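You operate a simulated robot arm through the tools that you are given. There is no shell and no other tool.

You are at the controls of a simulated two-armed robot. One attempt, no reset.

## Task
Rock jar 29 in the blue cradle till mixed and put it back.
Fine: slide the latch over the lid before you rock it; leave the latch open. Set down upright: what you pick out.

The check looks at the end state, three seconds after you hand in, the way a careful person would. Anything else that was tipped, shoved, dropped, spilled or broken makes it a failure. Lids that push on must go on centred and level and be pressed home; caps that screw on are set level and turned clockwise until they are tight.

## Robot
Two 7-joint arms with fingered hands on one trunk that stands fixed in place. Base frame: the origin is at the foot of the trunk, x ahead of it, y to its left, z up; the work surface is at about z = 0.88. Readings come in m, degrees, newtons and seconds.
The left shoulder is at [0.042, 0.163, 1.061], the right one opposite. Payload 4 kg a hand.
The tool frame of a hand sits at the grasp point between the pads (the TCP): z along the fingers, y along the line on which they close. The tips reach 0.036 m beyond it. The gripper opens to 0.124 m. The gripper's body begins 0.042 m behind the TCP. The gripper is a hand of 4 fingers: y runs from the thumb to the fingers, the wrist lies at [-0.015, -0.099, -0.189] in the tool frame, and closing takes about 1.5 s.
Orientation is told as [roll, pitch, yaw] about the base's x, y, z axes, in that order, counted from this pose: with the fingers straight down and the wrist toward the robot, the tool's x, y and z point along [0, 1, 0], [1, 0, 0] and [0, 0, -1] of the base frame.

## Interface
- The arms move only by the tool nudge_tool. It takes "left_steps", "right_steps" or both (then of equal length, played together; a hand with none holds still); each is one flat list of numbers, 7 for each row, row after row: the turn, a rotation vector about the tool's x, y, z in units of 5 degrees (1.0 is 5 degrees), then the shift along the tool's x, y, z in units of 30 mm (1.0 is 30 mm), then the opening in per cent of the stroke, from 0 (shut) to 100 (fully open). In form: [wx, wy, wz, tx, ty, tz, fingers, wx, wy, wz, tx, ty, tz, fingers, ...]. A call has 1 to 20 rows; each row shifts and turns the commanded pose from where the row before left it, along the tool's axes as they then stand. A call with a number of a shift or a turn outside -1 to 1 is refused whole. Rows are played at 5 a second. More than 0.05 m and 8.6 degrees between two rows, or a gripper value outside its range, and nothing of the call is played. Where a pose cannot be reached the arm comes as near as it can. A force on the tool above 40 N (or 10 N above the force at the start of the call, whichever is more), or a blocked arm, ends the call early, and 0.2 s more pass. The fingers move at their own pace (about 0.045 m/s each) and stop on an object; they squeeze with about 25 N. The grip force told is the motor's: it shows also when the fingers shut on nothing. Time passes only in rows, and 0.2 s behind the last, so rows that do not move let the fingers close. The reply holds the time, the measured pose of the TCP, the force on the tool along the base axes, the opening and the grip force, in the units named above and with some noise, with the torque about the TCP (base axes, N m) and any sound that the robot's microphone picked up.
- Cameras (640 x 400 px; columns grow to the right, rows downward): "scene" is now at [0.1507, -0.0282, 1.3111]; the picture's right is [-0.30, -0.95, 0.05], its down [-0.35, 0.07, -0.93] and it looks along [0.89, -0.30, -0.35] (base axes); focal length 370 px, centre (320, 200). "left" rides on the left gripper at [-0.075, -0.086, -0.123] in its tool frame; the picture's right is [-0.70, -0.34, 0.63], its down [0.64, -0.68, 0.35] and it looks along [0.32, 0.65, 0.69] (tool axes); focal length 275 px, centre (320, 200). "right" rides on the right gripper at [0.075, -0.086, -0.123] in its tool frame; the picture's right is [-0.70, 0.34, -0.63], its down [-0.64, -0.68, 0.35] and it looks along [-0.32, 0.65, 0.69] (tool axes); focal length 275 px, centre (320, 200). There is no depth. A picture from a camera that has moved, and an enlarged one, comes with that camera's place and axes in the base frame and with its lens.
- get_image(camera): a new picture of that camera. It takes no simulated time.
- move_column(by): slides the trunk up (or, below 0, down) by that many m; the arms and the scene camera ride with it, the base frame stays. It gives what a move gives, with no picture.
- preshape(shape, hand): the hand has 4 fingers and takes this shape, open, in about a second: jaw (thumb against the fingers, like two jaws); tri (thumb and two fingers); tip (a fingertip pinch); poke (one finger out to press); point (the index stretched); flat (the hand flat); cup (the hand cupped); fist (a fist). The gripper value then closes the fingers along that shape, each until it touches; the sizes above hold for jaw. It gives what a move gives, with no picture.
- pan_tilt(pan, tilt): turns the head with the scene camera to pan (to the left, within 86 degrees either way) and tilt (down, from -29 to 69), counted from straight ahead of the robot. It gives what a move gives.
- inspect(camera, box): a new picture of the part [left, top, right, bottom] of that camera's present view, enlarged. It takes no simulated time.
- finish_job(): hands the job in; it is judged then, once.

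Places have to be worked out from the pictures, the camera data and where the tool is seen. Open the grippers and draw the arms clear of the work before you hand the job in, unless the task says otherwise.

The tools are called as a command line: name --argument value ..., lists and objects as JSON in quotes. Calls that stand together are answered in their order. nudge_tool: Moves the arms, as the interface text tells. Its arguments: {"type":"object","properties":{"left_steps":{"type":"array"},"right_steps":{"type":"array"}},"required":[]} The other tools are called the same way: move_column (by) slides the trunk up or down; preshape (shape, hand) gives the hand a shape; pan_tilt (pan, tilt) turns the head that bears the scene camera; get_image (camera) takes a picture; inspect (camera, box) takes an enlarged picture of a part of a camera's view; finish_job () hands the job in.

At the start:

```text
time_s: 0.0
left_ee_pos: [0.8215, 0.041, 1.2027]
left_tcp_rot: [0.0, 0.0, 0.0]
left_contact_force: [0.1, -0.1, -0.6]
left_moment: [0.0, 0.03, 0.0]
left_gripper_width: 0.1235
left_grip_force: 0.1
left_shape: jaw
right_ee_pos: [0.5665, -0.4608, 1.2127]
right_tcp_rot: [0.0, 0.0, 0.0]
right_contact_force: [0.3, 1.2, 0.3]
right_moment: [-0.02, 0.01, 0.02]
right_gripper_width: 0.1236
right_grip_force: 0.0
right_shape: jaw
trunk travel left (down, up): [-0.225, 0.253]
head pan, tilt: [-17.8, 12.3]
```

scene: 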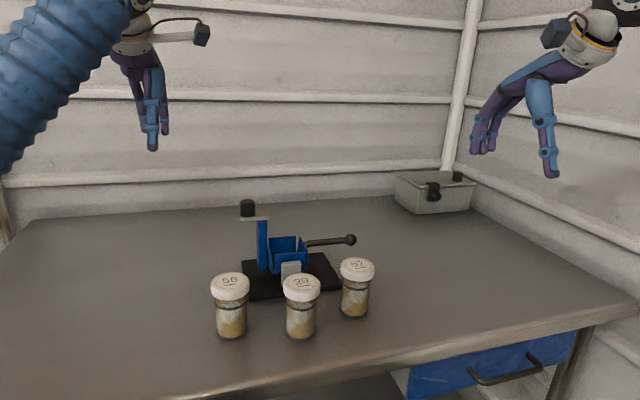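
right: 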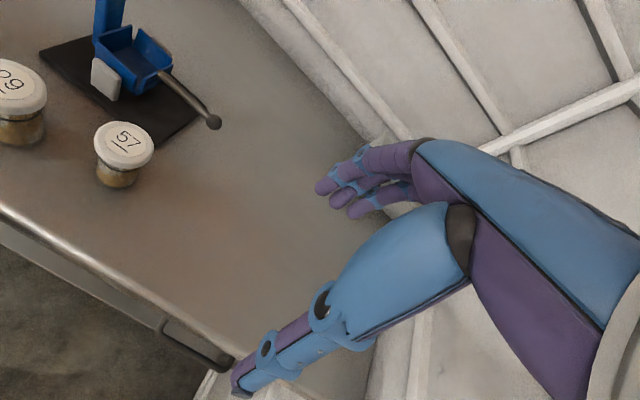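
left: 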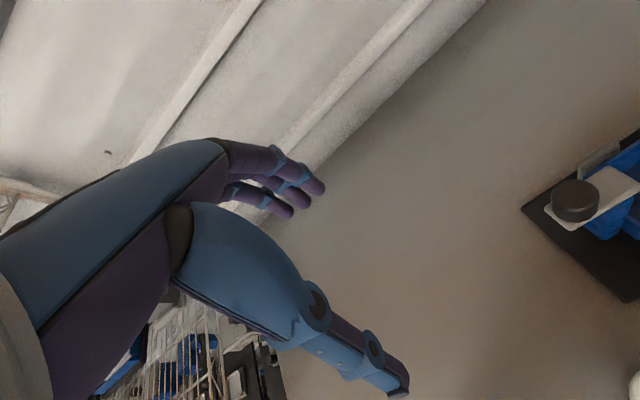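

The scene shows three jars (likely 50/56, 29/39 and 57) in front of a blue cradle with a handle and a latch post. I enlarge the views to read labels and understand the cradle.

inspect --camera "scene" --box '[190, 180, 400, 350]'

inspect --camera "right" --box '[0, 0, 240, 200]'

inspect --camera "left" --box '[500, 100, 640, 320]'

```text
2.35 times, centred on (295, 265) of scene
camera zoom: at [0.1507, -0.0282, 1.3111], right [-0.3, -0.95, 0.05], down [-0.35, 0.07, -0.93], along [0.89, -0.3, -0.35], focal length 871 px, centre (379, 47)
```

zoom: 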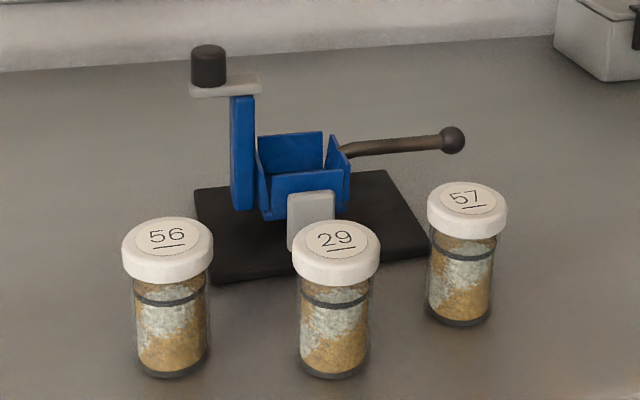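

```text
2.00 times, centred on (120, 100) of right
camera zoom: at [0.4819, -0.3868, 1.3376], right [0.34, -0.7, 0.63], down [-0.68, -0.65, -0.35], along [0.65, -0.31, -0.69], focal length 551 px, centre (720, 400)
```

zoom: 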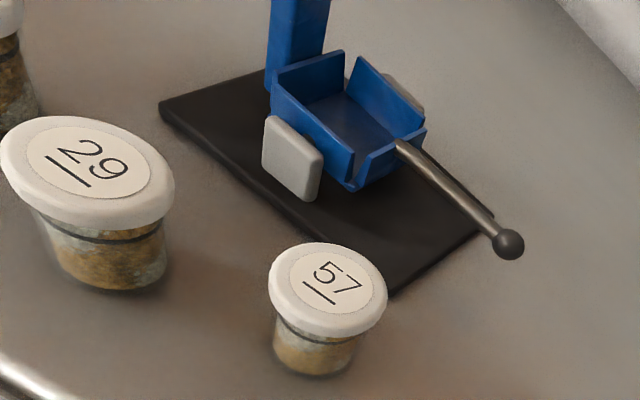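

```text
1.82 times, centred on (570, 210) of left
camera zoom: at [0.7354, -0.0336, 1.3247], right [-0.34, -0.7, -0.63], down [-0.68, 0.64, -0.35], along [0.65, 0.32, -0.69], focal length 500 px, centre (-134, 182)
```

zoom: 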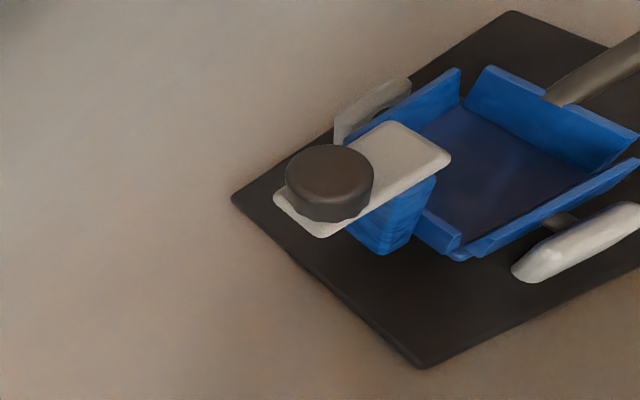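

I read 29 on the middle jar, at about (0.638, -0.169); the cradle is centred near (0.815, -0.185) with its pivot along x, the handle to -y and the latch knob near (0.813, -0.107, 1.04). I aim the head at the cradle and look closely at the hands.

inspect --camera "scene" --box '[440, 0, 640, 190]'

inspect --camera "scene" --box '[235, 190, 365, 300]'

inspect --camera "scene" --box '[90, 0, 220, 160]'

```text
2.11 times, centred on (540, 95) of scene
camera zoom: at [0.1507, -0.0282, 1.3111], right [-0.3, -0.95, 0.05], down [-0.35, 0.07, -0.93], along [0.89, -0.3, -0.35], focal length 780 px, centre (-143, 421)
```

zoom: 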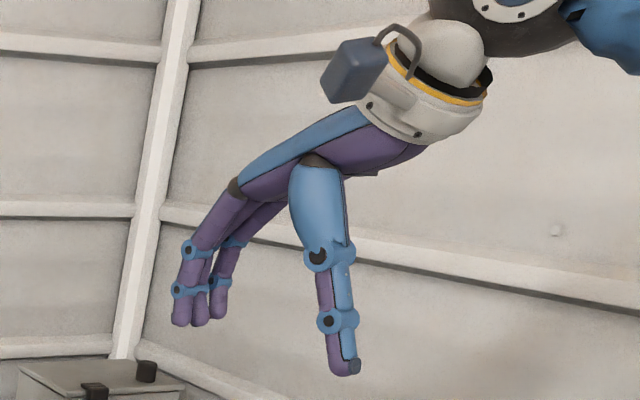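

```text
3.64 times, centred on (300, 245) of scene
camera zoom: at [0.1507, -0.0282, 1.3111], right [-0.3, -0.95, 0.05], down [-0.35, 0.07, -0.93], along [0.89, -0.3, -0.35], focal length 1347 px, centre (393, 36)
```

zoom: 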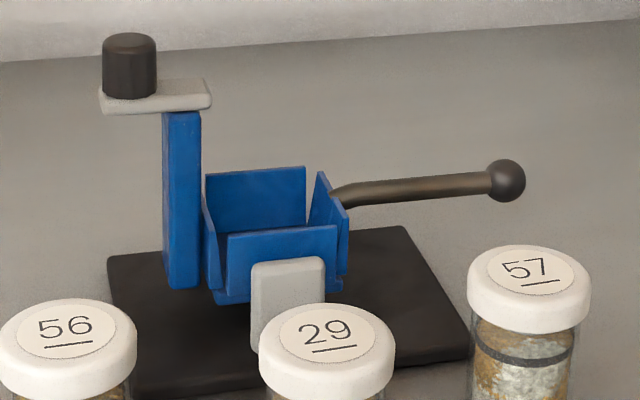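

```text
2.50 times, centred on (155, 80) of scene
camera zoom: at [0.1507, -0.0282, 1.3111], right [-0.3, -0.95, 0.05], down [-0.35, 0.07, -0.93], along [0.89, -0.3, -0.35], focal length 926 px, centre (732, 500)
```

zoom: 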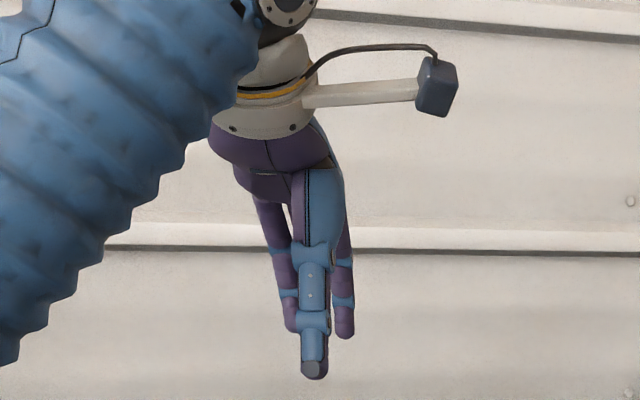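

The labels are clear: 29 is the middle jar. I carry the right hand at height toward the jar while drawing the left hand away to +y.

nudge_tool --right_steps '[0, 0, 0, 0.97, 0.238, 0.1, 100, 0, 0, 0, 0.97, 0.238, 0.1, 100, 0, 0, 0, 0.97, 0.238, 0.1, 100, 0, 0, 0, 0.97, 0.238, 0.1, 100, 0, 0, 0, 0.97, 0.238, 0.1, 100, 0, 0, 0, 0.97, 0.238, 0.1, 100, 0, 0, 0, 0.97, 0.238, 0.1, 100, 0, 0, 0, 0.97, 0.238, 0.1, 100, 0, 0, 0, 0.97, 0.238, 0.1, 100, 0, 0, 0, 0.97, 0.238, 0.1, 100]' --left_steps '[0, 0, 0, 0.6, 0, 0, 100, 0, 0, 0, 0.6, 0, 0, 100, 0, 0, 0, 0.6, 0, 0, 100, 0, 0, 0, 0.6, 0, 0, 100, 0, 0, 0, 0.6, 0, 0, 100, 0, 0, 0, 0.6, 0, 0, 100, 0, 0, 0, 0.6, 0, 0, 100, 0, 0, 0, 0.6, 0, 0, 100, 0, 0, 0, 0.6, 0, 0, 100, 0, 0, 0, 0.6, 0, 0, 100]'

```text
time_s: 2.2
left_ee_pos: [0.8212, 0.2225, 1.2004]
left_tcp_rot: [0.0, 0.1, 0.0]
left_contact_force: [-0.3, 0.1, 0.2]
left_moment: [-0.01, 0.03, 0.01]
left_gripper_width: 0.124
left_grip_force: 0.1
left_shape: jaw
right_ee_pos: [0.641, -0.1694, 1.1839]
right_tcp_rot: [0.0, 0.2, 0.0]
right_contact_force: [-0.5, 0.2, 0.3]
right_moment: [0.0, 0.01, 0.01]
right_gripper_width: 0.1236
right_grip_force: 0.0
right_shape: jaw
trunk travel left (down, up): [-0.225, 0.253]
head pan, tilt: [-17.8, 12.3]
```

The right hand is above jar 29 at z 1.18. I check both views.

get_image --camera "right"

get_image --camera "scene"

get_image --camera "left"

```text
taken
camera right: at [0.5554, -0.0953, 1.3074], right [0.34, -0.7, 0.63], down [-0.68, -0.64, -0.34], along [0.65, -0.32, -0.69], focal length 275 px, centre (320, 200)
```

right: 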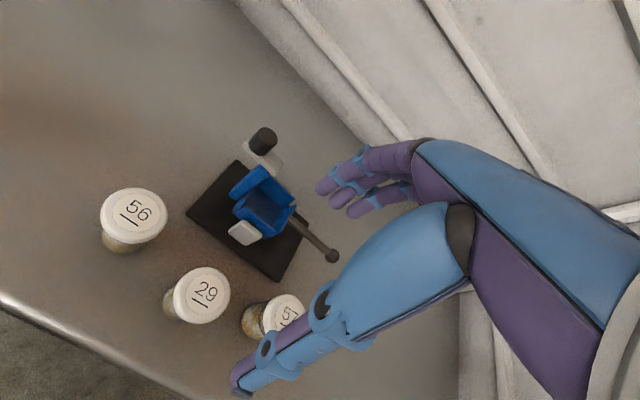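

```text
taken
camera scene: at [0.1515, -0.027, 1.3109], right [-0.3, -0.95, 0.05], down [-0.35, 0.06, -0.93], along [0.89, -0.3, -0.35], focal length 370 px, centre (320, 200)
```

scene: 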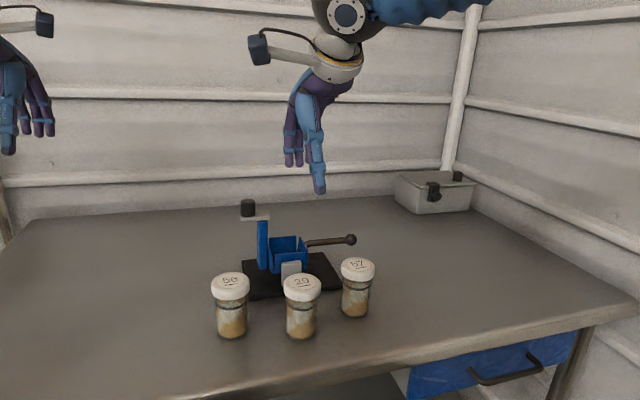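

```text
taken
camera left: at [0.7356, 0.1486, 1.3238], right [-0.34, -0.7, -0.63], down [-0.68, 0.64, -0.35], along [0.65, 0.32, -0.69], focal length 275 px, centre (320, 200)
```

left: 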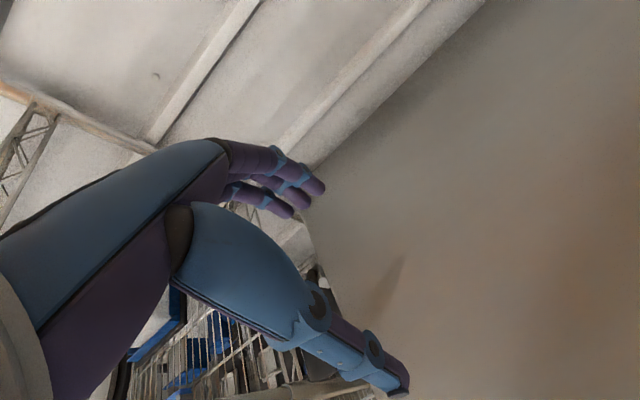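

Triangulation agrees: jar 29's lid is at about (0.639, -0.168). I zoom the right view to refine both jar and tray.

inspect --camera "right" --box '[90, 180, 310, 340]'

inspect --camera "right" --box '[180, 120, 350, 285]'

```text
2.50 times, centred on (200, 260) of right
camera zoom: at [0.5554, -0.0953, 1.3074], right [0.34, -0.7, 0.63], down [-0.68, -0.64, -0.34], along [0.65, -0.32, -0.69], focal length 688 px, centre (620, 50)
```

zoom: 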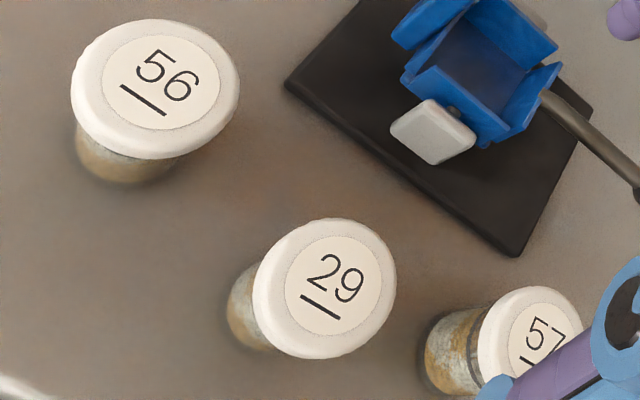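

```text
2.42 times, centred on (265, 202) of right
camera zoom: at [0.5554, -0.0953, 1.3074], right [0.34, -0.7, 0.63], down [-0.68, -0.64, -0.34], along [0.65, -0.32, -0.69], focal length 667 px, centre (453, 194)
```

zoom: 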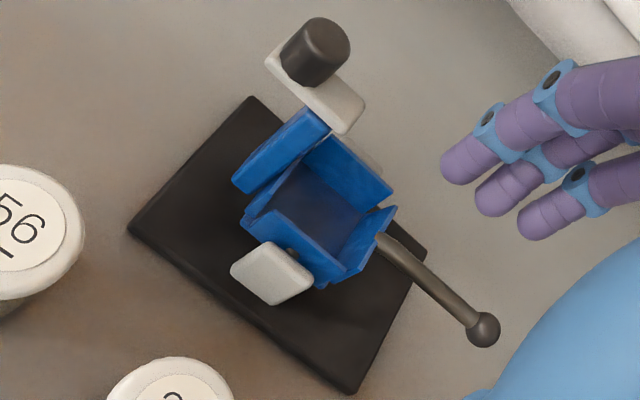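

The tool is within 2 mm of the jar axis. I descend to z≈1.05 (tips just above the lid) for a closer look at both fingers and tray.

nudge_tool --right_steps '[0, 0, 0, 0, -0.02, 0.9, 100, 0, 0, 0, 0, -0.02, 0.9, 100, 0, 0, 0, 0, -0.01, 0.9, 100, 0, 0, 0, 0, 0, 0.9, 100, 0, 0, 0, 0, 0, 0.85, 100]'

get_image --camera "right"

inspect --camera "scene" --box '[200, 150, 400, 350]'

```text
time_s: 3.4
left_ee_pos: [0.8214, 0.2216, 1.202]
left_tcp_rot: [0.1, 0.1, 0.0]
left_contact_force: [-0.1, 0.8, 0.1]
left_moment: [0.01, -0.01, 0.02]
left_gripper_width: 0.1237
left_grip_force: 0.1
left_shape: jaw
right_ee_pos: [0.6376, -0.1696, 1.0499]
right_tcp_rot: [0.0, 0.1, -0.1]
right_contact_force: [0.4, -0.1, -0.5]
right_moment: [0.02, 0.01, 0.02]
right_gripper_width: 0.1235
right_grip_force: 0.0
right_shape: jaw
trunk travel left (down, up): [-0.225, 0.253]
head pan, tilt: [-17.8, 12.3]
```

```text
taken
camera right: at [0.5518, -0.0964, 1.1735], right [0.34, -0.7, 0.63], down [-0.68, -0.65, -0.34], along [0.65, -0.31, -0.69], focal length 275 px, centre (320, 200)
```

right: 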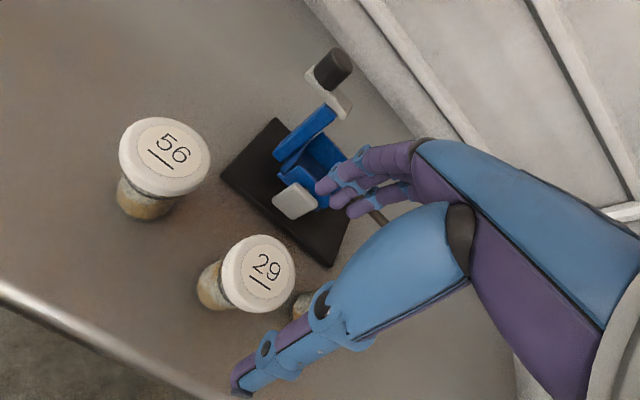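

```text
2.00 times, centred on (300, 250) of scene
camera zoom: at [0.1513, -0.0281, 1.311], right [-0.3, -0.95, 0.05], down [-0.35, 0.07, -0.93], along [0.89, -0.3, -0.35], focal length 741 px, centre (360, 100)
```

zoom: 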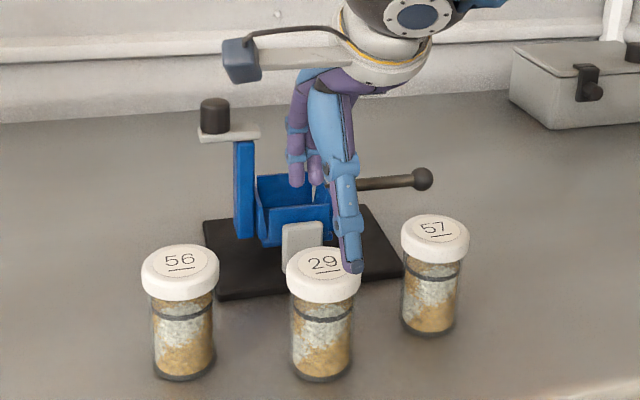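

The thumb and fingers straddle jar 29 with neighbours well clear. I descend to lid height (z≈0.970) before closing.

nudge_tool --right_steps '[0, 0, 0, 0, 0.02, 0.7, 100, 0, 0, 0, 0, 0.02, 0.7, 100, 0, 0, 0, 0, 0, 0.7, 100, 0, 0, 0, 0, 0, 0.57, 100]'

get_image --camera "right"

inspect --camera "scene" --box '[200, 150, 400, 350]'

```text
time_s: 4.4
left_ee_pos: [0.8209, 0.2219, 1.2013]
left_tcp_rot: [0.1, 0.0, 0.0]
left_contact_force: [0.7, 0.1, -0.5]
left_moment: [-0.03, -0.02, 0.02]
left_gripper_width: 0.1237
left_grip_force: 0.0
left_shape: jaw
right_ee_pos: [0.6373, -0.169, 0.9702]
right_tcp_rot: [0.0, 0.0, 0.1]
right_contact_force: [0.1, 0.3, -0.5]
right_moment: [0.01, -0.05, -0.01]
right_gripper_width: 0.1236
right_grip_force: 0.2
right_shape: jaw
trunk travel left (down, up): [-0.225, 0.253]
head pan, tilt: [-17.8, 12.3]
```

```text
taken
camera right: at [0.5529, -0.095, 1.0934], right [0.34, -0.7, 0.63], down [-0.68, -0.65, -0.35], along [0.65, -0.31, -0.69], focal length 275 px, centre (320, 200)
```

right: 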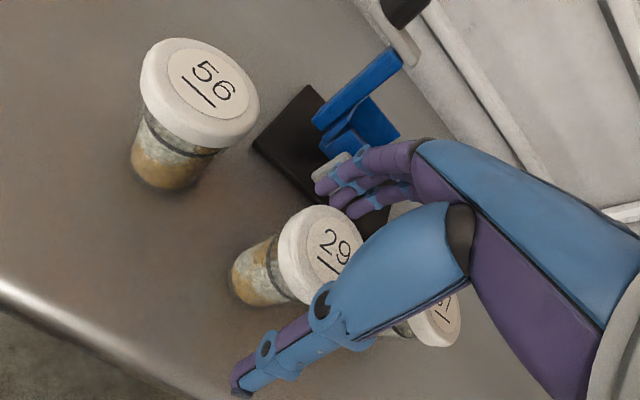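

```text
2.00 times, centred on (300, 250) of scene
camera zoom: at [0.1511, -0.028, 1.311], right [-0.3, -0.95, 0.05], down [-0.35, 0.07, -0.93], along [0.89, -0.3, -0.35], focal length 741 px, centre (360, 100)
```

zoom: 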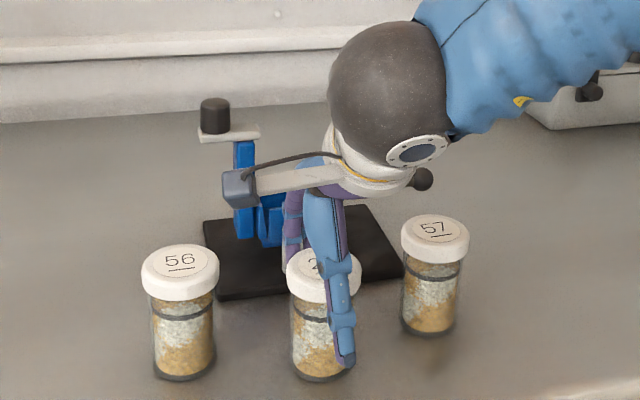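

Thumb and fingers are on either side of the lid. I close and let the fingers settle on it.

nudge_tool --right_steps '[0, 0, 0, 0, 0, 0, 60, 0, 0, 0, 0, 0, 0, 45, 0, 0, 0, 0, 0, 0, 30, 0, 0, 0, 0, 0, 0, 20, 0, 0, 0, 0, 0, 0, 10, 0, 0, 0, 0, 0, 0, 10, 0, 0, 0, 0, 0, 0, 10, 0, 0, 0, 0, 0, 0, 10, 0, 0, 0, 0, 0, 0, 10]'

get_image --camera "right"

inspect --camera "scene" --box '[200, 150, 400, 350]'

```text
time_s: 6.4
left_ee_pos: [0.8198, 0.2212, 1.2027]
left_tcp_rot: [0.1, 0.0, 0.0]
left_contact_force: [0.1, 0.2, -0.3]
left_moment: [0.02, 0.01, -0.03]
left_gripper_width: 0.1235
left_grip_force: 0.1
left_shape: jaw
right_ee_pos: [0.6381, -0.1689, 0.9705]
right_tcp_rot: [0.1, 0.0, 0.1]
right_contact_force: [1.3, 0.2, 6.1]
right_moment: [0.03, -0.31, 0.04]
right_gripper_width: 0.0627
right_grip_force: 24.8
right_shape: jaw
trunk travel left (down, up): [-0.225, 0.253]
head pan, tilt: [-17.8, 12.3]
```

```text
taken
camera right: at [0.5527, -0.0948, 1.0943], right [0.34, -0.7, 0.63], down [-0.68, -0.65, -0.35], along [0.65, -0.31, -0.69], focal length 275 px, centre (320, 200)
```

right: 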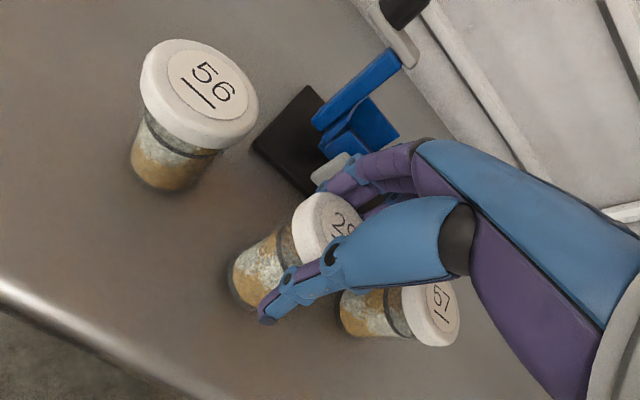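

```text
2.00 times, centred on (300, 250) of scene
camera zoom: at [0.1505, -0.0278, 1.3112], right [-0.3, -0.95, 0.05], down [-0.35, 0.06, -0.93], along [0.89, -0.3, -0.35], focal length 741 px, centre (360, 100)
```

zoom: 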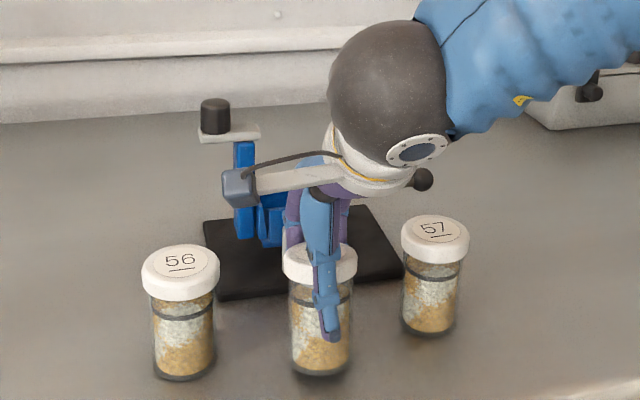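

Grip is 25 N at 63 mm width. I lift straight up about 0.1 m and check that jar hangs upright.

nudge_tool --right_steps '[0, 0, 0, 0, 0, -0.3, 10, 0, 0, 0, 0, 0, -0.5, 10, 0, 0, 0, 0, 0, -0.7, 10, 0, 0, 0, 0, 0, -0.7, 10, 0, 0, 0, 0, 0, -0.7, 10, 0, 0, 0, 0, 0, -0.7, 10, 0, 0, 0, 0, 0, -0.4, 10]'

get_image --camera "right"

inspect --camera "scene" --box '[200, 120, 400, 320]'

```text
time_s: 8.0
left_ee_pos: [0.8205, 0.2218, 1.2017]
left_tcp_rot: [0.0, -0.1, 0.2]
left_contact_force: [-0.4, 0.4, 0.2]
left_moment: [-0.01, -0.02, -0.03]
left_gripper_width: 0.1237
left_grip_force: 0.0
left_shape: jaw
right_ee_pos: [0.638, -0.1688, 1.0901]
right_tcp_rot: [0.1, 0.0, 0.1]
right_contact_force: [0.7, 0.1, -1.7]
right_moment: [0.01, 0.03, -0.01]
right_gripper_width: 0.0617
right_grip_force: 25.1
right_shape: jaw
trunk travel left (down, up): [-0.225, 0.253]
head pan, tilt: [-17.8, 12.3]
```

```text
taken
camera right: at [0.5521, -0.0951, 1.2137], right [0.34, -0.7, 0.63], down [-0.68, -0.65, -0.35], along [0.65, -0.31, -0.69], focal length 275 px, centre (320, 200)
```

right: 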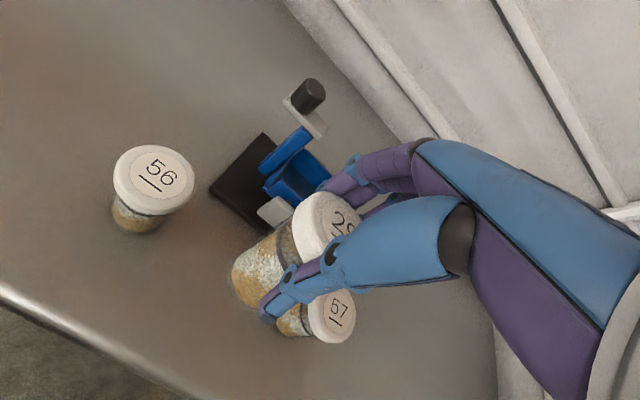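

```text
2.00 times, centred on (300, 220) of scene
camera zoom: at [0.1508, -0.0279, 1.3111], right [-0.3, -0.95, 0.05], down [-0.35, 0.06, -0.93], along [0.89, -0.3, -0.35], focal length 741 px, centre (360, 160)
```

zoom: 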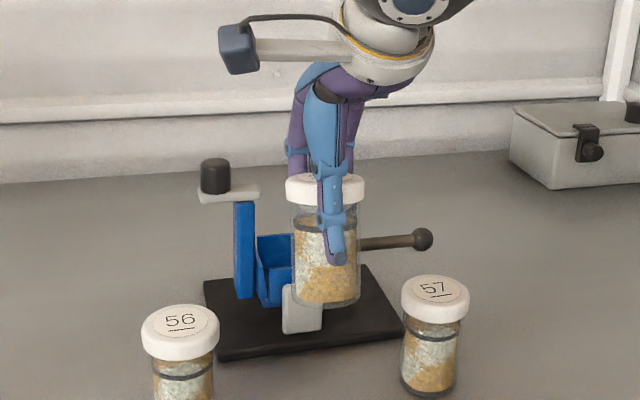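

The jar hangs upright and firmly. Before placing I want a precise tray fix, so I shift right-hand to -y and a bit up to see the tray unobstructed in the right camera.

nudge_tool --right_steps '[0, 0, 0, 0, 0, -0.7, 10, 0, 0, 0, 0, 0, -0.7, 10, 0, 0, 0, -0.7, 0, 0, 10, 0, 0, 0, -0.9, 0, 0, 10, 0, 0, 0, -0.9, 0, 0, 10, 0, 0, 0, -0.7, 0, 0, 10]'

get_image --camera "right"

inspect --camera "right" --box '[160, 40, 340, 190]'

inspect --camera "scene" --box '[235, 190, 365, 300]'

```text
time_s: 9.4
left_ee_pos: [0.8203, 0.2208, 1.2019]
left_tcp_rot: [0.0, 0.0, 0.1]
left_contact_force: [-0.2, -0.4, -0.4]
left_moment: [-0.02, 0.0, -0.01]
left_gripper_width: 0.1235
left_grip_force: 0.0
left_shape: jaw
right_ee_pos: [0.6376, -0.2641, 1.1342]
right_tcp_rot: [0.1, 0.0, 0.1]
right_contact_force: [0.1, 0.7, -2.4]
right_moment: [-0.02, -0.01, 0.03]
right_gripper_width: 0.0617
right_grip_force: 25.1
right_shape: jaw
trunk travel left (down, up): [-0.225, 0.253]
head pan, tilt: [-17.8, 12.3]
```

```text
taken
camera right: at [0.552, -0.1914, 1.257], right [0.34, -0.7, 0.63], down [-0.68, -0.65, -0.35], along [0.65, -0.31, -0.69], focal length 275 px, centre (320, 200)
```

right: 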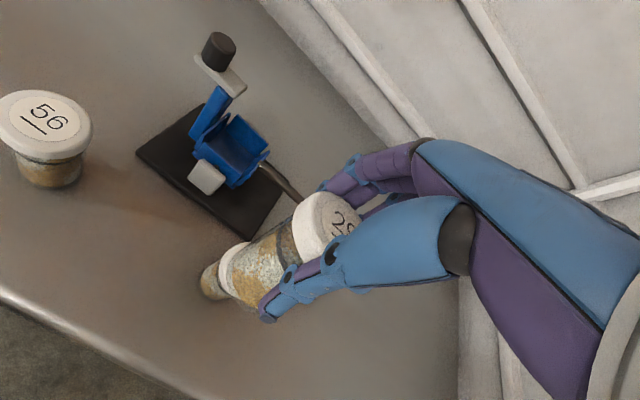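

```text
2.67 times, centred on (250, 115) of right
camera zoom: at [0.552, -0.1914, 1.257], right [0.34, -0.7, 0.63], down [-0.68, -0.65, -0.35], along [0.65, -0.31, -0.69], focal length 734 px, centre (507, 427)
```

zoom: 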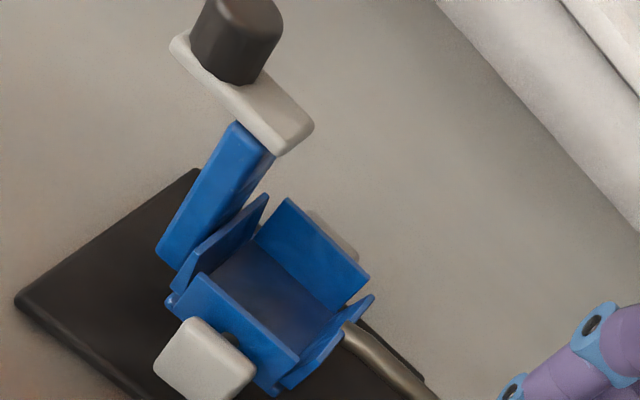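

```text
3.64 times, centred on (300, 245) of scene
camera zoom: at [0.1507, -0.0286, 1.3111], right [-0.3, -0.95, 0.05], down [-0.35, 0.07, -0.93], along [0.89, -0.3, -0.35], focal length 1347 px, centre (393, 36)
```

zoom: 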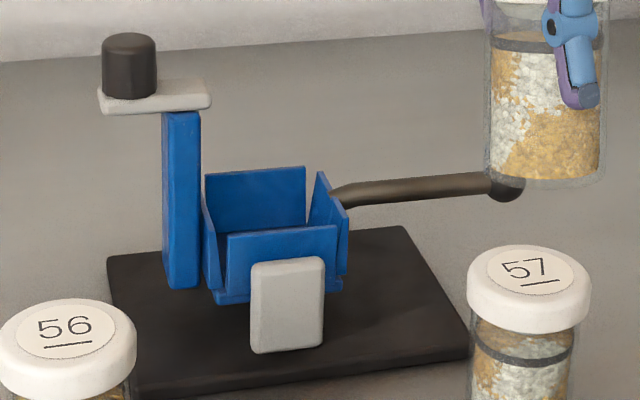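

Triangulating the tray: walls x 0.771–0.842, y -0.145 to -0.218, tops at z≈0.961, floor ≈0.92, so centre (0.807, -0.1815); knob at (0.808, -0.108, 1.044). I move the jar above the tray at height, clear of the latch.

nudge_tool --right_steps '[0, 0, 0, 0.344, 0.706, 0, 10, 0, 0, 0, 0.344, 0.706, 0, 10, 0, 0, 0, 0.344, 0.706, 0, 10, 0, 0, 0, 0.344, 0.706, 0, 10, 0, 0, 0, 0.344, 0.706, 0, 10, 0, 0, 0, 0.344, 0.706, 0, 10, 0, 0, 0, 0.344, 0.706, 0, 10, 0, 0, 0, 0.344, 0.706, 0, 10]'

get_image --camera "right"

inspect --camera "scene" --box '[225, 130, 365, 280]'

get_image --camera "left"

```text
time_s: 11.2
left_ee_pos: [0.8228, 0.2207, 1.2015]
left_tcp_rot: [0.0, 0.1, 0.1]
left_contact_force: [0.6, 0.0, -0.3]
left_moment: [0.03, 0.03, 0.01]
left_gripper_width: 0.1237
left_grip_force: 0.0
left_shape: jaw
right_ee_pos: [0.8106, -0.1828, 1.1303]
right_tcp_rot: [-0.1, 0.2, -0.1]
right_contact_force: [-0.1, -0.3, -1.7]
right_moment: [-0.01, 0.04, -0.02]
right_gripper_width: 0.0614
right_grip_force: 24.9
right_shape: jaw
trunk travel left (down, up): [-0.225, 0.253]
head pan, tilt: [-17.8, 12.3]
```

```text
taken
camera right: at [0.7246, -0.1083, 1.2547], right [0.34, -0.7, 0.63], down [-0.68, -0.65, -0.34], along [0.65, -0.31, -0.69], focal length 275 px, centre (320, 200)
```

right: 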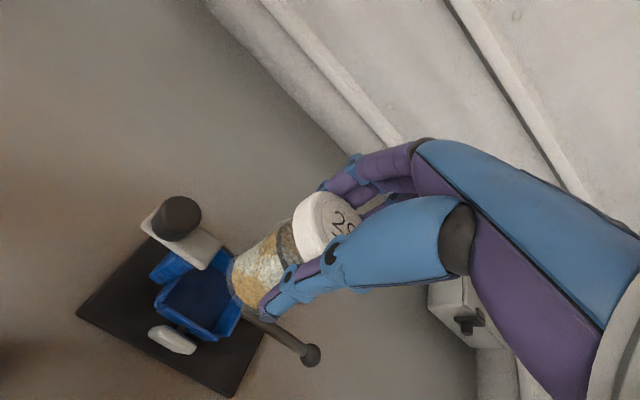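

```text
2.67 times, centred on (295, 205) of scene
camera zoom: at [0.1522, -0.0281, 1.3108], right [-0.3, -0.95, 0.05], down [-0.35, 0.07, -0.93], along [0.89, -0.3, -0.35], focal length 988 px, centre (387, 187)
```

zoom: 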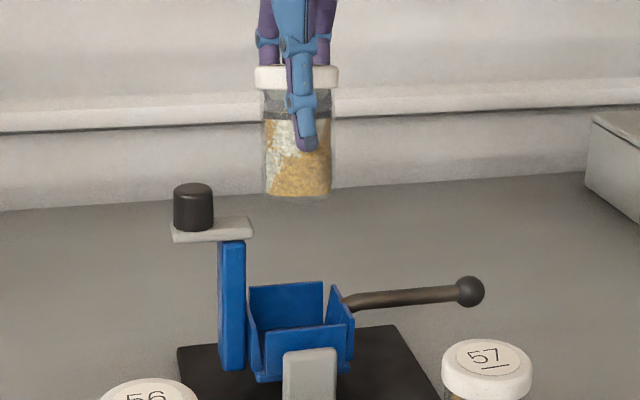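

```text
taken
camera left: at [0.7362, 0.1471, 1.3236], right [-0.34, -0.7, -0.63], down [-0.68, 0.64, -0.34], along [0.65, 0.32, -0.69], focal length 275 px, centre (320, 200)
```

left: 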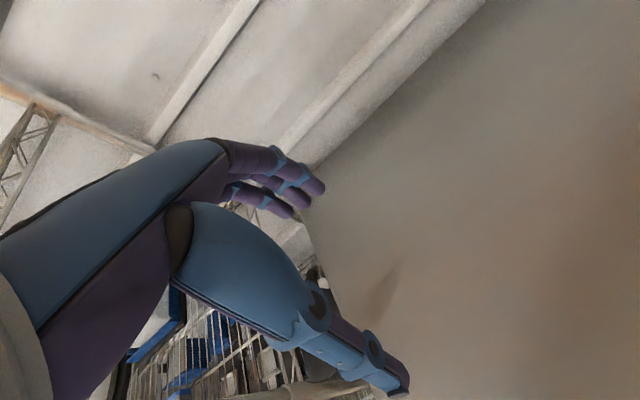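

The jar is above the tray. I nudge -3 mm in x and descend until its bottom is just above the wall tops, then check.

nudge_tool --right_steps '[0, 0, 0, 0.03, -0.06, 0.4, 10, 0, 0, 0, 0.02, -0.06, 0.6, 10, 0, 0, 0, 0, 0, 0.6, 10, 0, 0, 0, 0, 0, 0.6, 10]'

get_image --camera "right"

inspect --camera "scene" --box '[235, 170, 365, 280]'

inspect --camera "right" --box '[80, 130, 340, 360]'

```text
time_s: 12.2
left_ee_pos: [0.8213, 0.2221, 1.202]
left_tcp_rot: [-0.1, 0.1, 0.0]
left_contact_force: [-0.2, -0.2, 0.2]
left_moment: [0.0, 0.0, 0.01]
left_gripper_width: 0.1237
left_grip_force: 0.1
left_shape: jaw
right_ee_pos: [0.8054, -0.1809, 1.0658]
right_tcp_rot: [0.0, 0.1, 0.0]
right_contact_force: [-0.2, -0.1, -2.2]
right_moment: [0.04, -0.01, -0.01]
right_gripper_width: 0.0615
right_grip_force: 25.1
right_shape: jaw
trunk travel left (down, up): [-0.225, 0.253]
head pan, tilt: [-17.8, 12.3]
```

```text
taken
camera right: at [0.7195, -0.1079, 1.1893], right [0.34, -0.7, 0.63], down [-0.68, -0.64, -0.35], along [0.65, -0.31, -0.69], focal length 275 px, centre (320, 200)
```

right: 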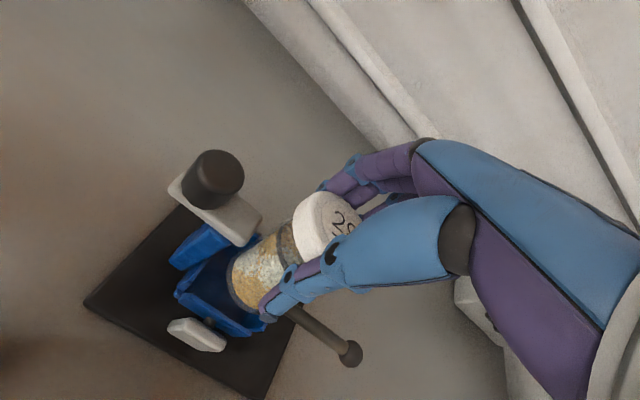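

```text
3.64 times, centred on (300, 225) of scene
camera zoom: at [0.1514, -0.0281, 1.311], right [-0.3, -0.95, 0.05], down [-0.35, 0.07, -0.93], along [0.89, -0.3, -0.35], focal length 1347 px, centre (393, 109)
```

zoom: 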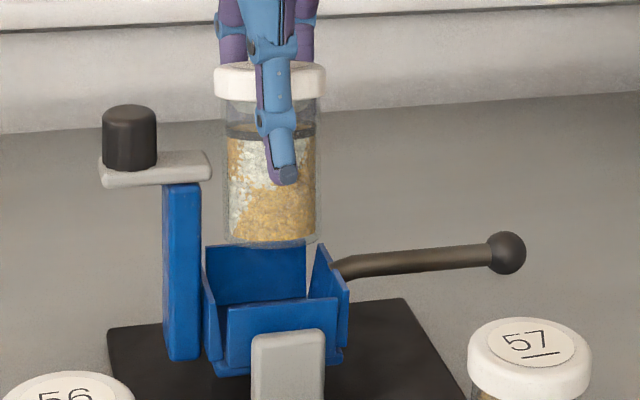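

```text
1.74 times, centred on (210, 245) of right
camera zoom: at [0.7195, -0.1079, 1.1893], right [0.34, -0.7, 0.63], down [-0.68, -0.64, -0.35], along [0.65, -0.31, -0.69], focal length 479 px, centre (511, 122)
```

zoom: 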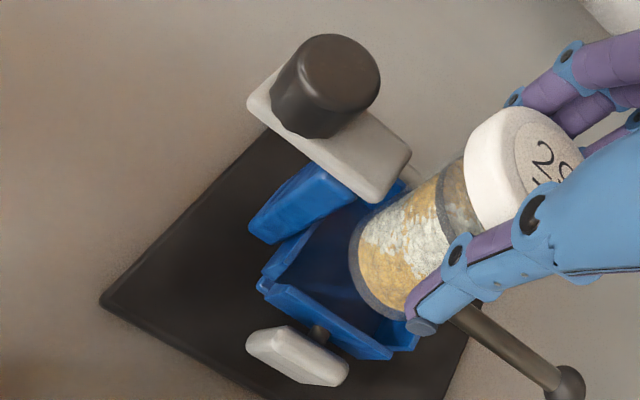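

Comparing both views, the jar bottom is about 5–10 mm toward the robot relative to the tool (roughly x 0.797), while y is centred. I shift +6 mm in x, lower 12 mm and look again before entering the tray.

nudge_tool --right_steps '[0, 0, 0, 0, 0.2, 0, 10, 0, 0, 0, 0, 0, 0.2, 10, 0, 0, 0, 0, 0, 0.2, 10, 0, 0, 0, 0, 0, 0, 10]'

inspect --camera "scene" --box '[255, 190, 335, 260]'

inspect --camera "right" --box '[140, 180, 320, 350]'

```text
time_s: 13.2
left_ee_pos: [0.8206, 0.2213, 1.2019]
left_tcp_rot: [0.1, 0.1, 0.2]
left_contact_force: [0.0, -0.1, -0.6]
left_moment: [-0.01, 0.01, -0.01]
left_gripper_width: 0.1238
left_grip_force: 0.1
left_shape: jaw
right_ee_pos: [0.8096, -0.1799, 1.0541]
right_tcp_rot: [0.0, 0.0, 0.2]
right_contact_force: [0.5, 0.0, -1.6]
right_moment: [0.02, 0.03, -0.02]
right_gripper_width: 0.0615
right_grip_force: 25.3
right_shape: jaw
trunk travel left (down, up): [-0.225, 0.253]
head pan, tilt: [-17.8, 12.3]
```

```text
5.71 times, centred on (295, 225) of scene
camera zoom: at [0.1508, -0.0279, 1.3112], right [-0.3, -0.95, 0.05], down [-0.35, 0.06, -0.93], along [0.89, -0.3, -0.35], focal length 2116 px, centre (463, 57)
```

zoom: 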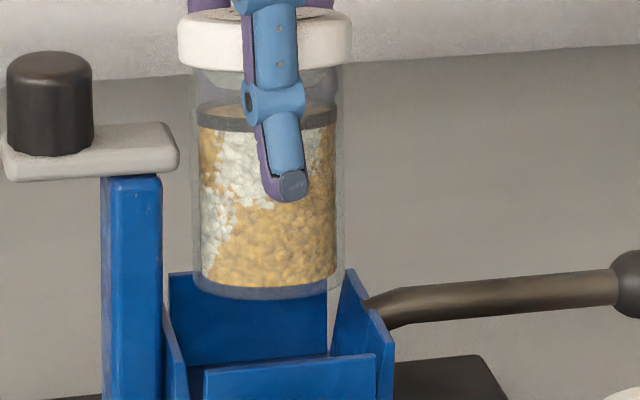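

```text
2.35 times, centred on (230, 265) of right
camera zoom: at [0.7247, -0.1073, 1.1783], right [0.34, -0.7, 0.63], down [-0.68, -0.65, -0.35], along [0.65, -0.31, -0.69], focal length 648 px, centre (532, 47)
```

zoom: 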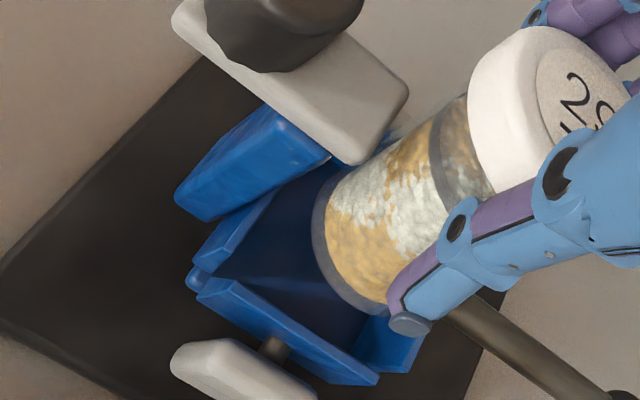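

Re-examined with the bottom ellipse properly fitted, the jar sits on the tool axis, at (0.809, -0.180), within the tray. I lower into the tray slowly.

nudge_tool --right_steps '[0, 0, 0, -0.03, -0.05, 0.25, 10, 0, 0, 0, 0, 0, 0.25, 10, 0, 0, 0, 0, 0, 0.25, 10, 0, 0, 0, 0, 0, 0.25, 10]'

inspect --camera "scene" --box '[255, 190, 335, 260]'

inspect --camera "right" --box '[140, 180, 320, 350]'

```text
time_s: 14.2
left_ee_pos: [0.8207, 0.2215, 1.2026]
left_tcp_rot: [0.0, 0.0, 0.0]
left_contact_force: [0.1, -0.1, 0.1]
left_moment: [0.0, -0.01, 0.02]
left_gripper_width: 0.1235
left_grip_force: 0.1
left_shape: jaw
right_ee_pos: [0.8087, -0.181, 1.0247]
right_tcp_rot: [0.0, 0.1, 0.1]
right_contact_force: [0.8, 0.4, -2.2]
right_moment: [0.03, 0.0, -0.01]
right_gripper_width: 0.0616
right_grip_force: 24.7
right_shape: jaw
trunk travel left (down, up): [-0.225, 0.253]
head pan, tilt: [-17.8, 12.3]
```

```text
5.71 times, centred on (295, 225) of scene
camera zoom: at [0.1513, -0.028, 1.311], right [-0.3, -0.95, 0.05], down [-0.35, 0.07, -0.93], along [0.89, -0.3, -0.35], focal length 2116 px, centre (463, 57)
```

zoom: 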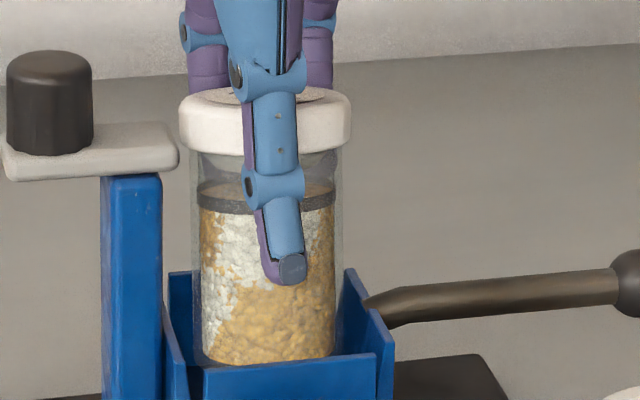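

```text
2.35 times, centred on (230, 265) of right
camera zoom: at [0.7234, -0.1075, 1.1479], right [0.34, -0.7, 0.63], down [-0.68, -0.65, -0.35], along [0.65, -0.31, -0.69], focal length 648 px, centre (532, 47)
```

zoom: 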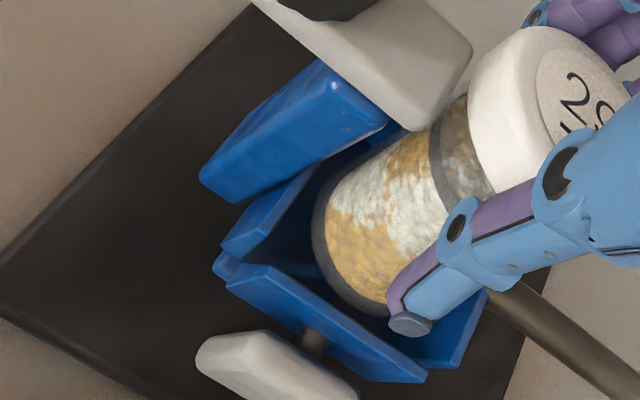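

The jar is inside the walls without contact. I lower in small steps, watching the force for floor contact.

nudge_tool --right_steps '[0, 0, 0, 0, 0, 0.1, 10, 0, 0, 0, 0, 0, 0.1, 10, 0, 0, 0, 0, 0, 0.1, 10, 0, 0, 0, 0, 0, 0, 10]'

```text
time_s: 15.2
left_ee_pos: [0.8215, 0.2217, 1.2026]
left_tcp_rot: [0.1, 0.0, 0.1]
left_contact_force: [0.0, -0.3, -0.2]
left_moment: [0.0, -0.01, -0.03]
left_gripper_width: 0.1237
left_grip_force: 0.1
left_shape: jaw
right_ee_pos: [0.809, -0.1817, 1.0157]
right_tcp_rot: [0.0, 0.2, 0.1]
right_contact_force: [0.5, 0.6, -1.3]
right_moment: [0.0, 0.01, 0.01]
right_gripper_width: 0.0612
right_grip_force: 24.8
right_shape: jaw
trunk travel left (down, up): [-0.225, 0.253]
head pan, tilt: [-17.8, 12.3]
```

No floor contact yet at z 1.0157. I continue in 2 mm steps.

nudge_tool --right_steps '[0, 0, 0, 0, 0, 0.07, 10, 0, 0, 0, 0, 0, 0.07, 10, 0, 0, 0, 0, 0, 0, 10]'

```text
time_s: 16.0
left_ee_pos: [0.8206, 0.2219, 1.2019]
left_tcp_rot: [0.0, 0.0, 0.2]
left_contact_force: [-0.4, 0.5, -0.1]
left_moment: [0.03, 0.01, 0.0]
left_gripper_width: 0.1236
left_grip_force: 0.0
left_shape: jaw
right_ee_pos: [0.8089, -0.1823, 1.0111]
right_tcp_rot: [0.0, 0.0, 0.1]
right_contact_force: [0.0, -0.2, 0.5]
right_moment: [0.01, -0.03, -0.02]
right_gripper_width: 0.0615
right_grip_force: 24.9
right_shape: jaw
trunk travel left (down, up): [-0.225, 0.253]
head pan, tilt: [-17.8, 12.3]
```

The vertical force has moved from -2 to +0.5 N, so the floor is being touched. I go 1.5 mm more to confirm.

nudge_tool --right_steps '[0, 0, 0, 0, 0, 0.05, 10, 0, 0, 0, 0, 0, 0, 10]'

inspect --camera "scene" --box '[255, 190, 335, 260]'

get_image --camera "right"

```text
time_s: 16.6
left_ee_pos: [0.8213, 0.221, 1.2031]
left_tcp_rot: [0.0, 0.0, 0.0]
left_contact_force: [-0.3, -0.6, -0.3]
left_moment: [0.0, 0.0, 0.01]
left_gripper_width: 0.1238
left_grip_force: 0.0
left_shape: jaw
right_ee_pos: [0.8082, -0.18, 1.0104]
right_tcp_rot: [0.0, -0.2, 0.1]
right_contact_force: [-0.5, -0.3, 8.1]
right_moment: [-0.03, -0.19, 0.0]
right_gripper_width: 0.0615
right_grip_force: 25.0
right_shape: jaw
trunk travel left (down, up): [-0.225, 0.253]
head pan, tilt: [-17.8, 12.3]
```

```text
5.71 times, centred on (295, 225) of scene
camera zoom: at [0.15, -0.0278, 1.3114], right [-0.3, -0.95, 0.05], down [-0.35, 0.06, -0.93], along [0.89, -0.3, -0.35], focal length 2116 px, centre (463, 57)
```

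zoom: 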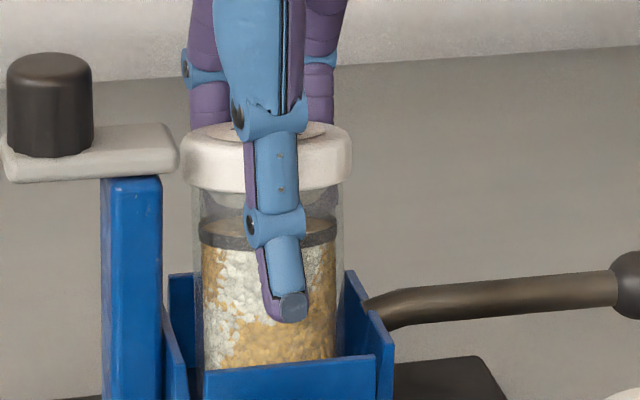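

```text
taken
camera right: at [0.7225, -0.1081, 1.1345], right [0.34, -0.7, 0.63], down [-0.68, -0.65, -0.35], along [0.65, -0.31, -0.69], focal length 275 px, centre (320, 200)
```

right: 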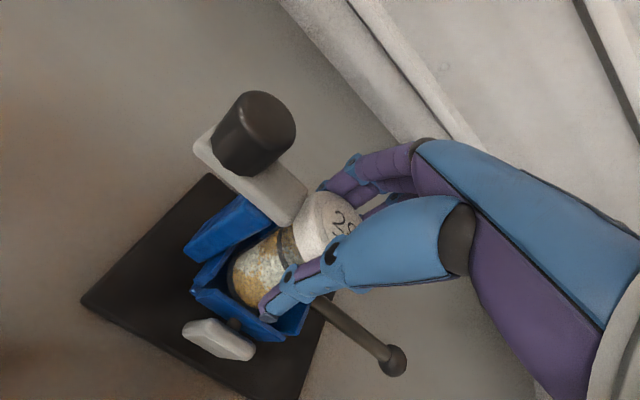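

The jar stands on the tray floor (8 N). I open the hand fully, then rise straight up.

nudge_tool --right_steps '[0, 0, 0, 0, 0, -0.03, 30, 0, 0, 0, 0, 0, 0, 50, 0, 0, 0, 0, 0, 0, 70, 0, 0, 0, 0, 0, 0, 100, 0, 0, 0, 0, 0, 0, 100, 0, 0, 0, 0, 0, 0, 100, 0, 0, 0, 0, 0, 0, 100]'

inspect --camera "scene" --box '[245, 180, 345, 270]'

get_image --camera "right"

```text
time_s: 18.2
left_ee_pos: [0.8206, 0.222, 1.2022]
left_tcp_rot: [0.0, 0.0, 0.0]
left_contact_force: [-0.5, 0.2, -0.3]
left_moment: [0.02, -0.01, 0.03]
left_gripper_width: 0.1236
left_grip_force: 0.1
left_shape: jaw
right_ee_pos: [0.8082, -0.1807, 1.0114]
right_tcp_rot: [0.0, 0.1, 0.0]
right_contact_force: [0.0, -0.2, 1.2]
right_moment: [-0.01, 0.01, 0.02]
right_gripper_width: 0.1236
right_grip_force: 0.1
right_shape: jaw
trunk travel left (down, up): [-0.225, 0.253]
head pan, tilt: [-17.8, 12.3]
```

```text
4.44 times, centred on (295, 225) of scene
camera zoom: at [0.1509, -0.0279, 1.3111], right [-0.3, -0.95, 0.05], down [-0.35, 0.06, -0.93], along [0.89, -0.3, -0.35], focal length 1646 px, centre (431, 89)
```

zoom: 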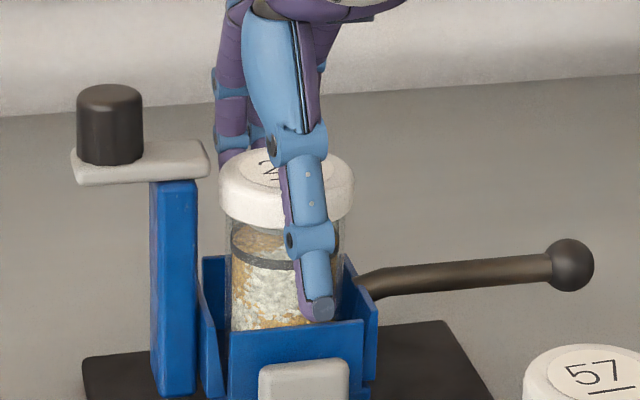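

```text
taken
camera right: at [0.7231, -0.108, 1.134], right [0.34, -0.7, 0.63], down [-0.68, -0.65, -0.35], along [0.65, -0.31, -0.69], focal length 275 px, centre (320, 200)
```

right: 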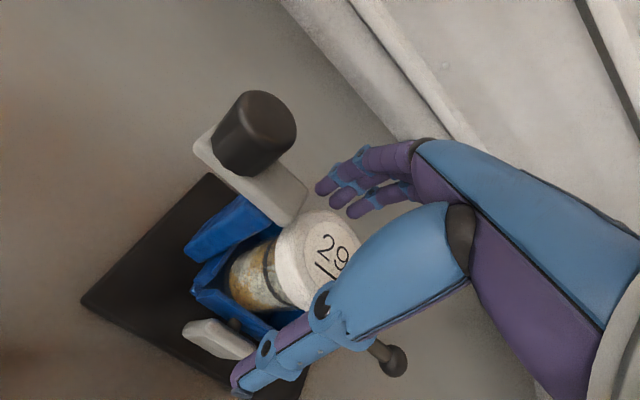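

Jar 29 stands in the tray, released. I lift the right hand clear.

nudge_tool --right_steps '[0, 0, 0, 0, 0, -0.4, 100, 0, 0, 0, 0, 0, -0.8, 100, 0, 0, 0, 0, 0, -0.9, 100, 0, 0, 0, 0, 0, -0.9, 100, 0, 0, 0, 0, 0, -0.9, 100]'

inspect --camera "scene" --box '[235, 180, 365, 290]'

inspect --camera "right" --box '[60, 160, 340, 400]'

```text
time_s: 19.4
left_ee_pos: [0.8206, 0.2217, 1.203]
left_tcp_rot: [0.0, -0.1, 0.2]
left_contact_force: [0.8, 0.3, 0.0]
left_moment: [-0.02, -0.01, 0.01]
left_gripper_width: 0.1238
left_grip_force: 0.1
left_shape: jaw
right_ee_pos: [0.8056, -0.1815, 1.1293]
right_tcp_rot: [0.0, 0.1, 0.1]
right_contact_force: [-0.2, 0.4, -0.2]
right_moment: [0.0, 0.02, 0.0]
right_gripper_width: 0.1238
right_grip_force: 0.0
right_shape: jaw
trunk travel left (down, up): [-0.225, 0.253]
head pan, tilt: [-17.8, 12.3]
```

```text
3.64 times, centred on (300, 235) of scene
camera zoom: at [0.1504, -0.0278, 1.3112], right [-0.3, -0.95, 0.05], down [-0.35, 0.06, -0.93], along [0.89, -0.3, -0.35], focal length 1347 px, centre (393, 73)
```

zoom: 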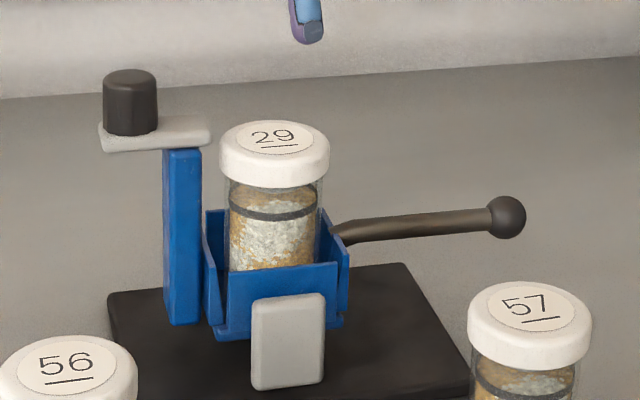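

```text
1.67 times, centred on (200, 280) of right
camera zoom: at [0.7215, -0.1087, 1.2525], right [0.34, -0.7, 0.63], down [-0.68, -0.65, -0.35], along [0.65, -0.31, -0.69], focal length 459 px, centre (520, 67)
```

zoom: 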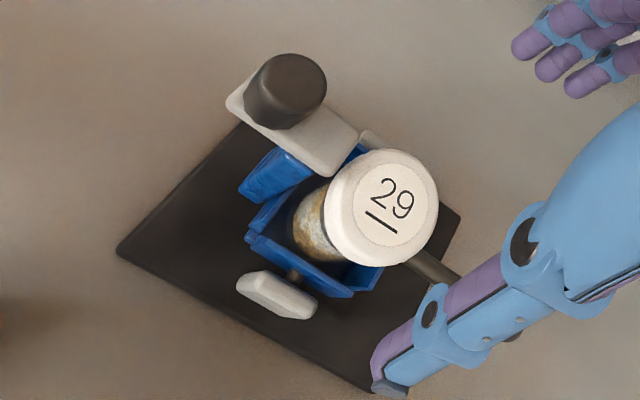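

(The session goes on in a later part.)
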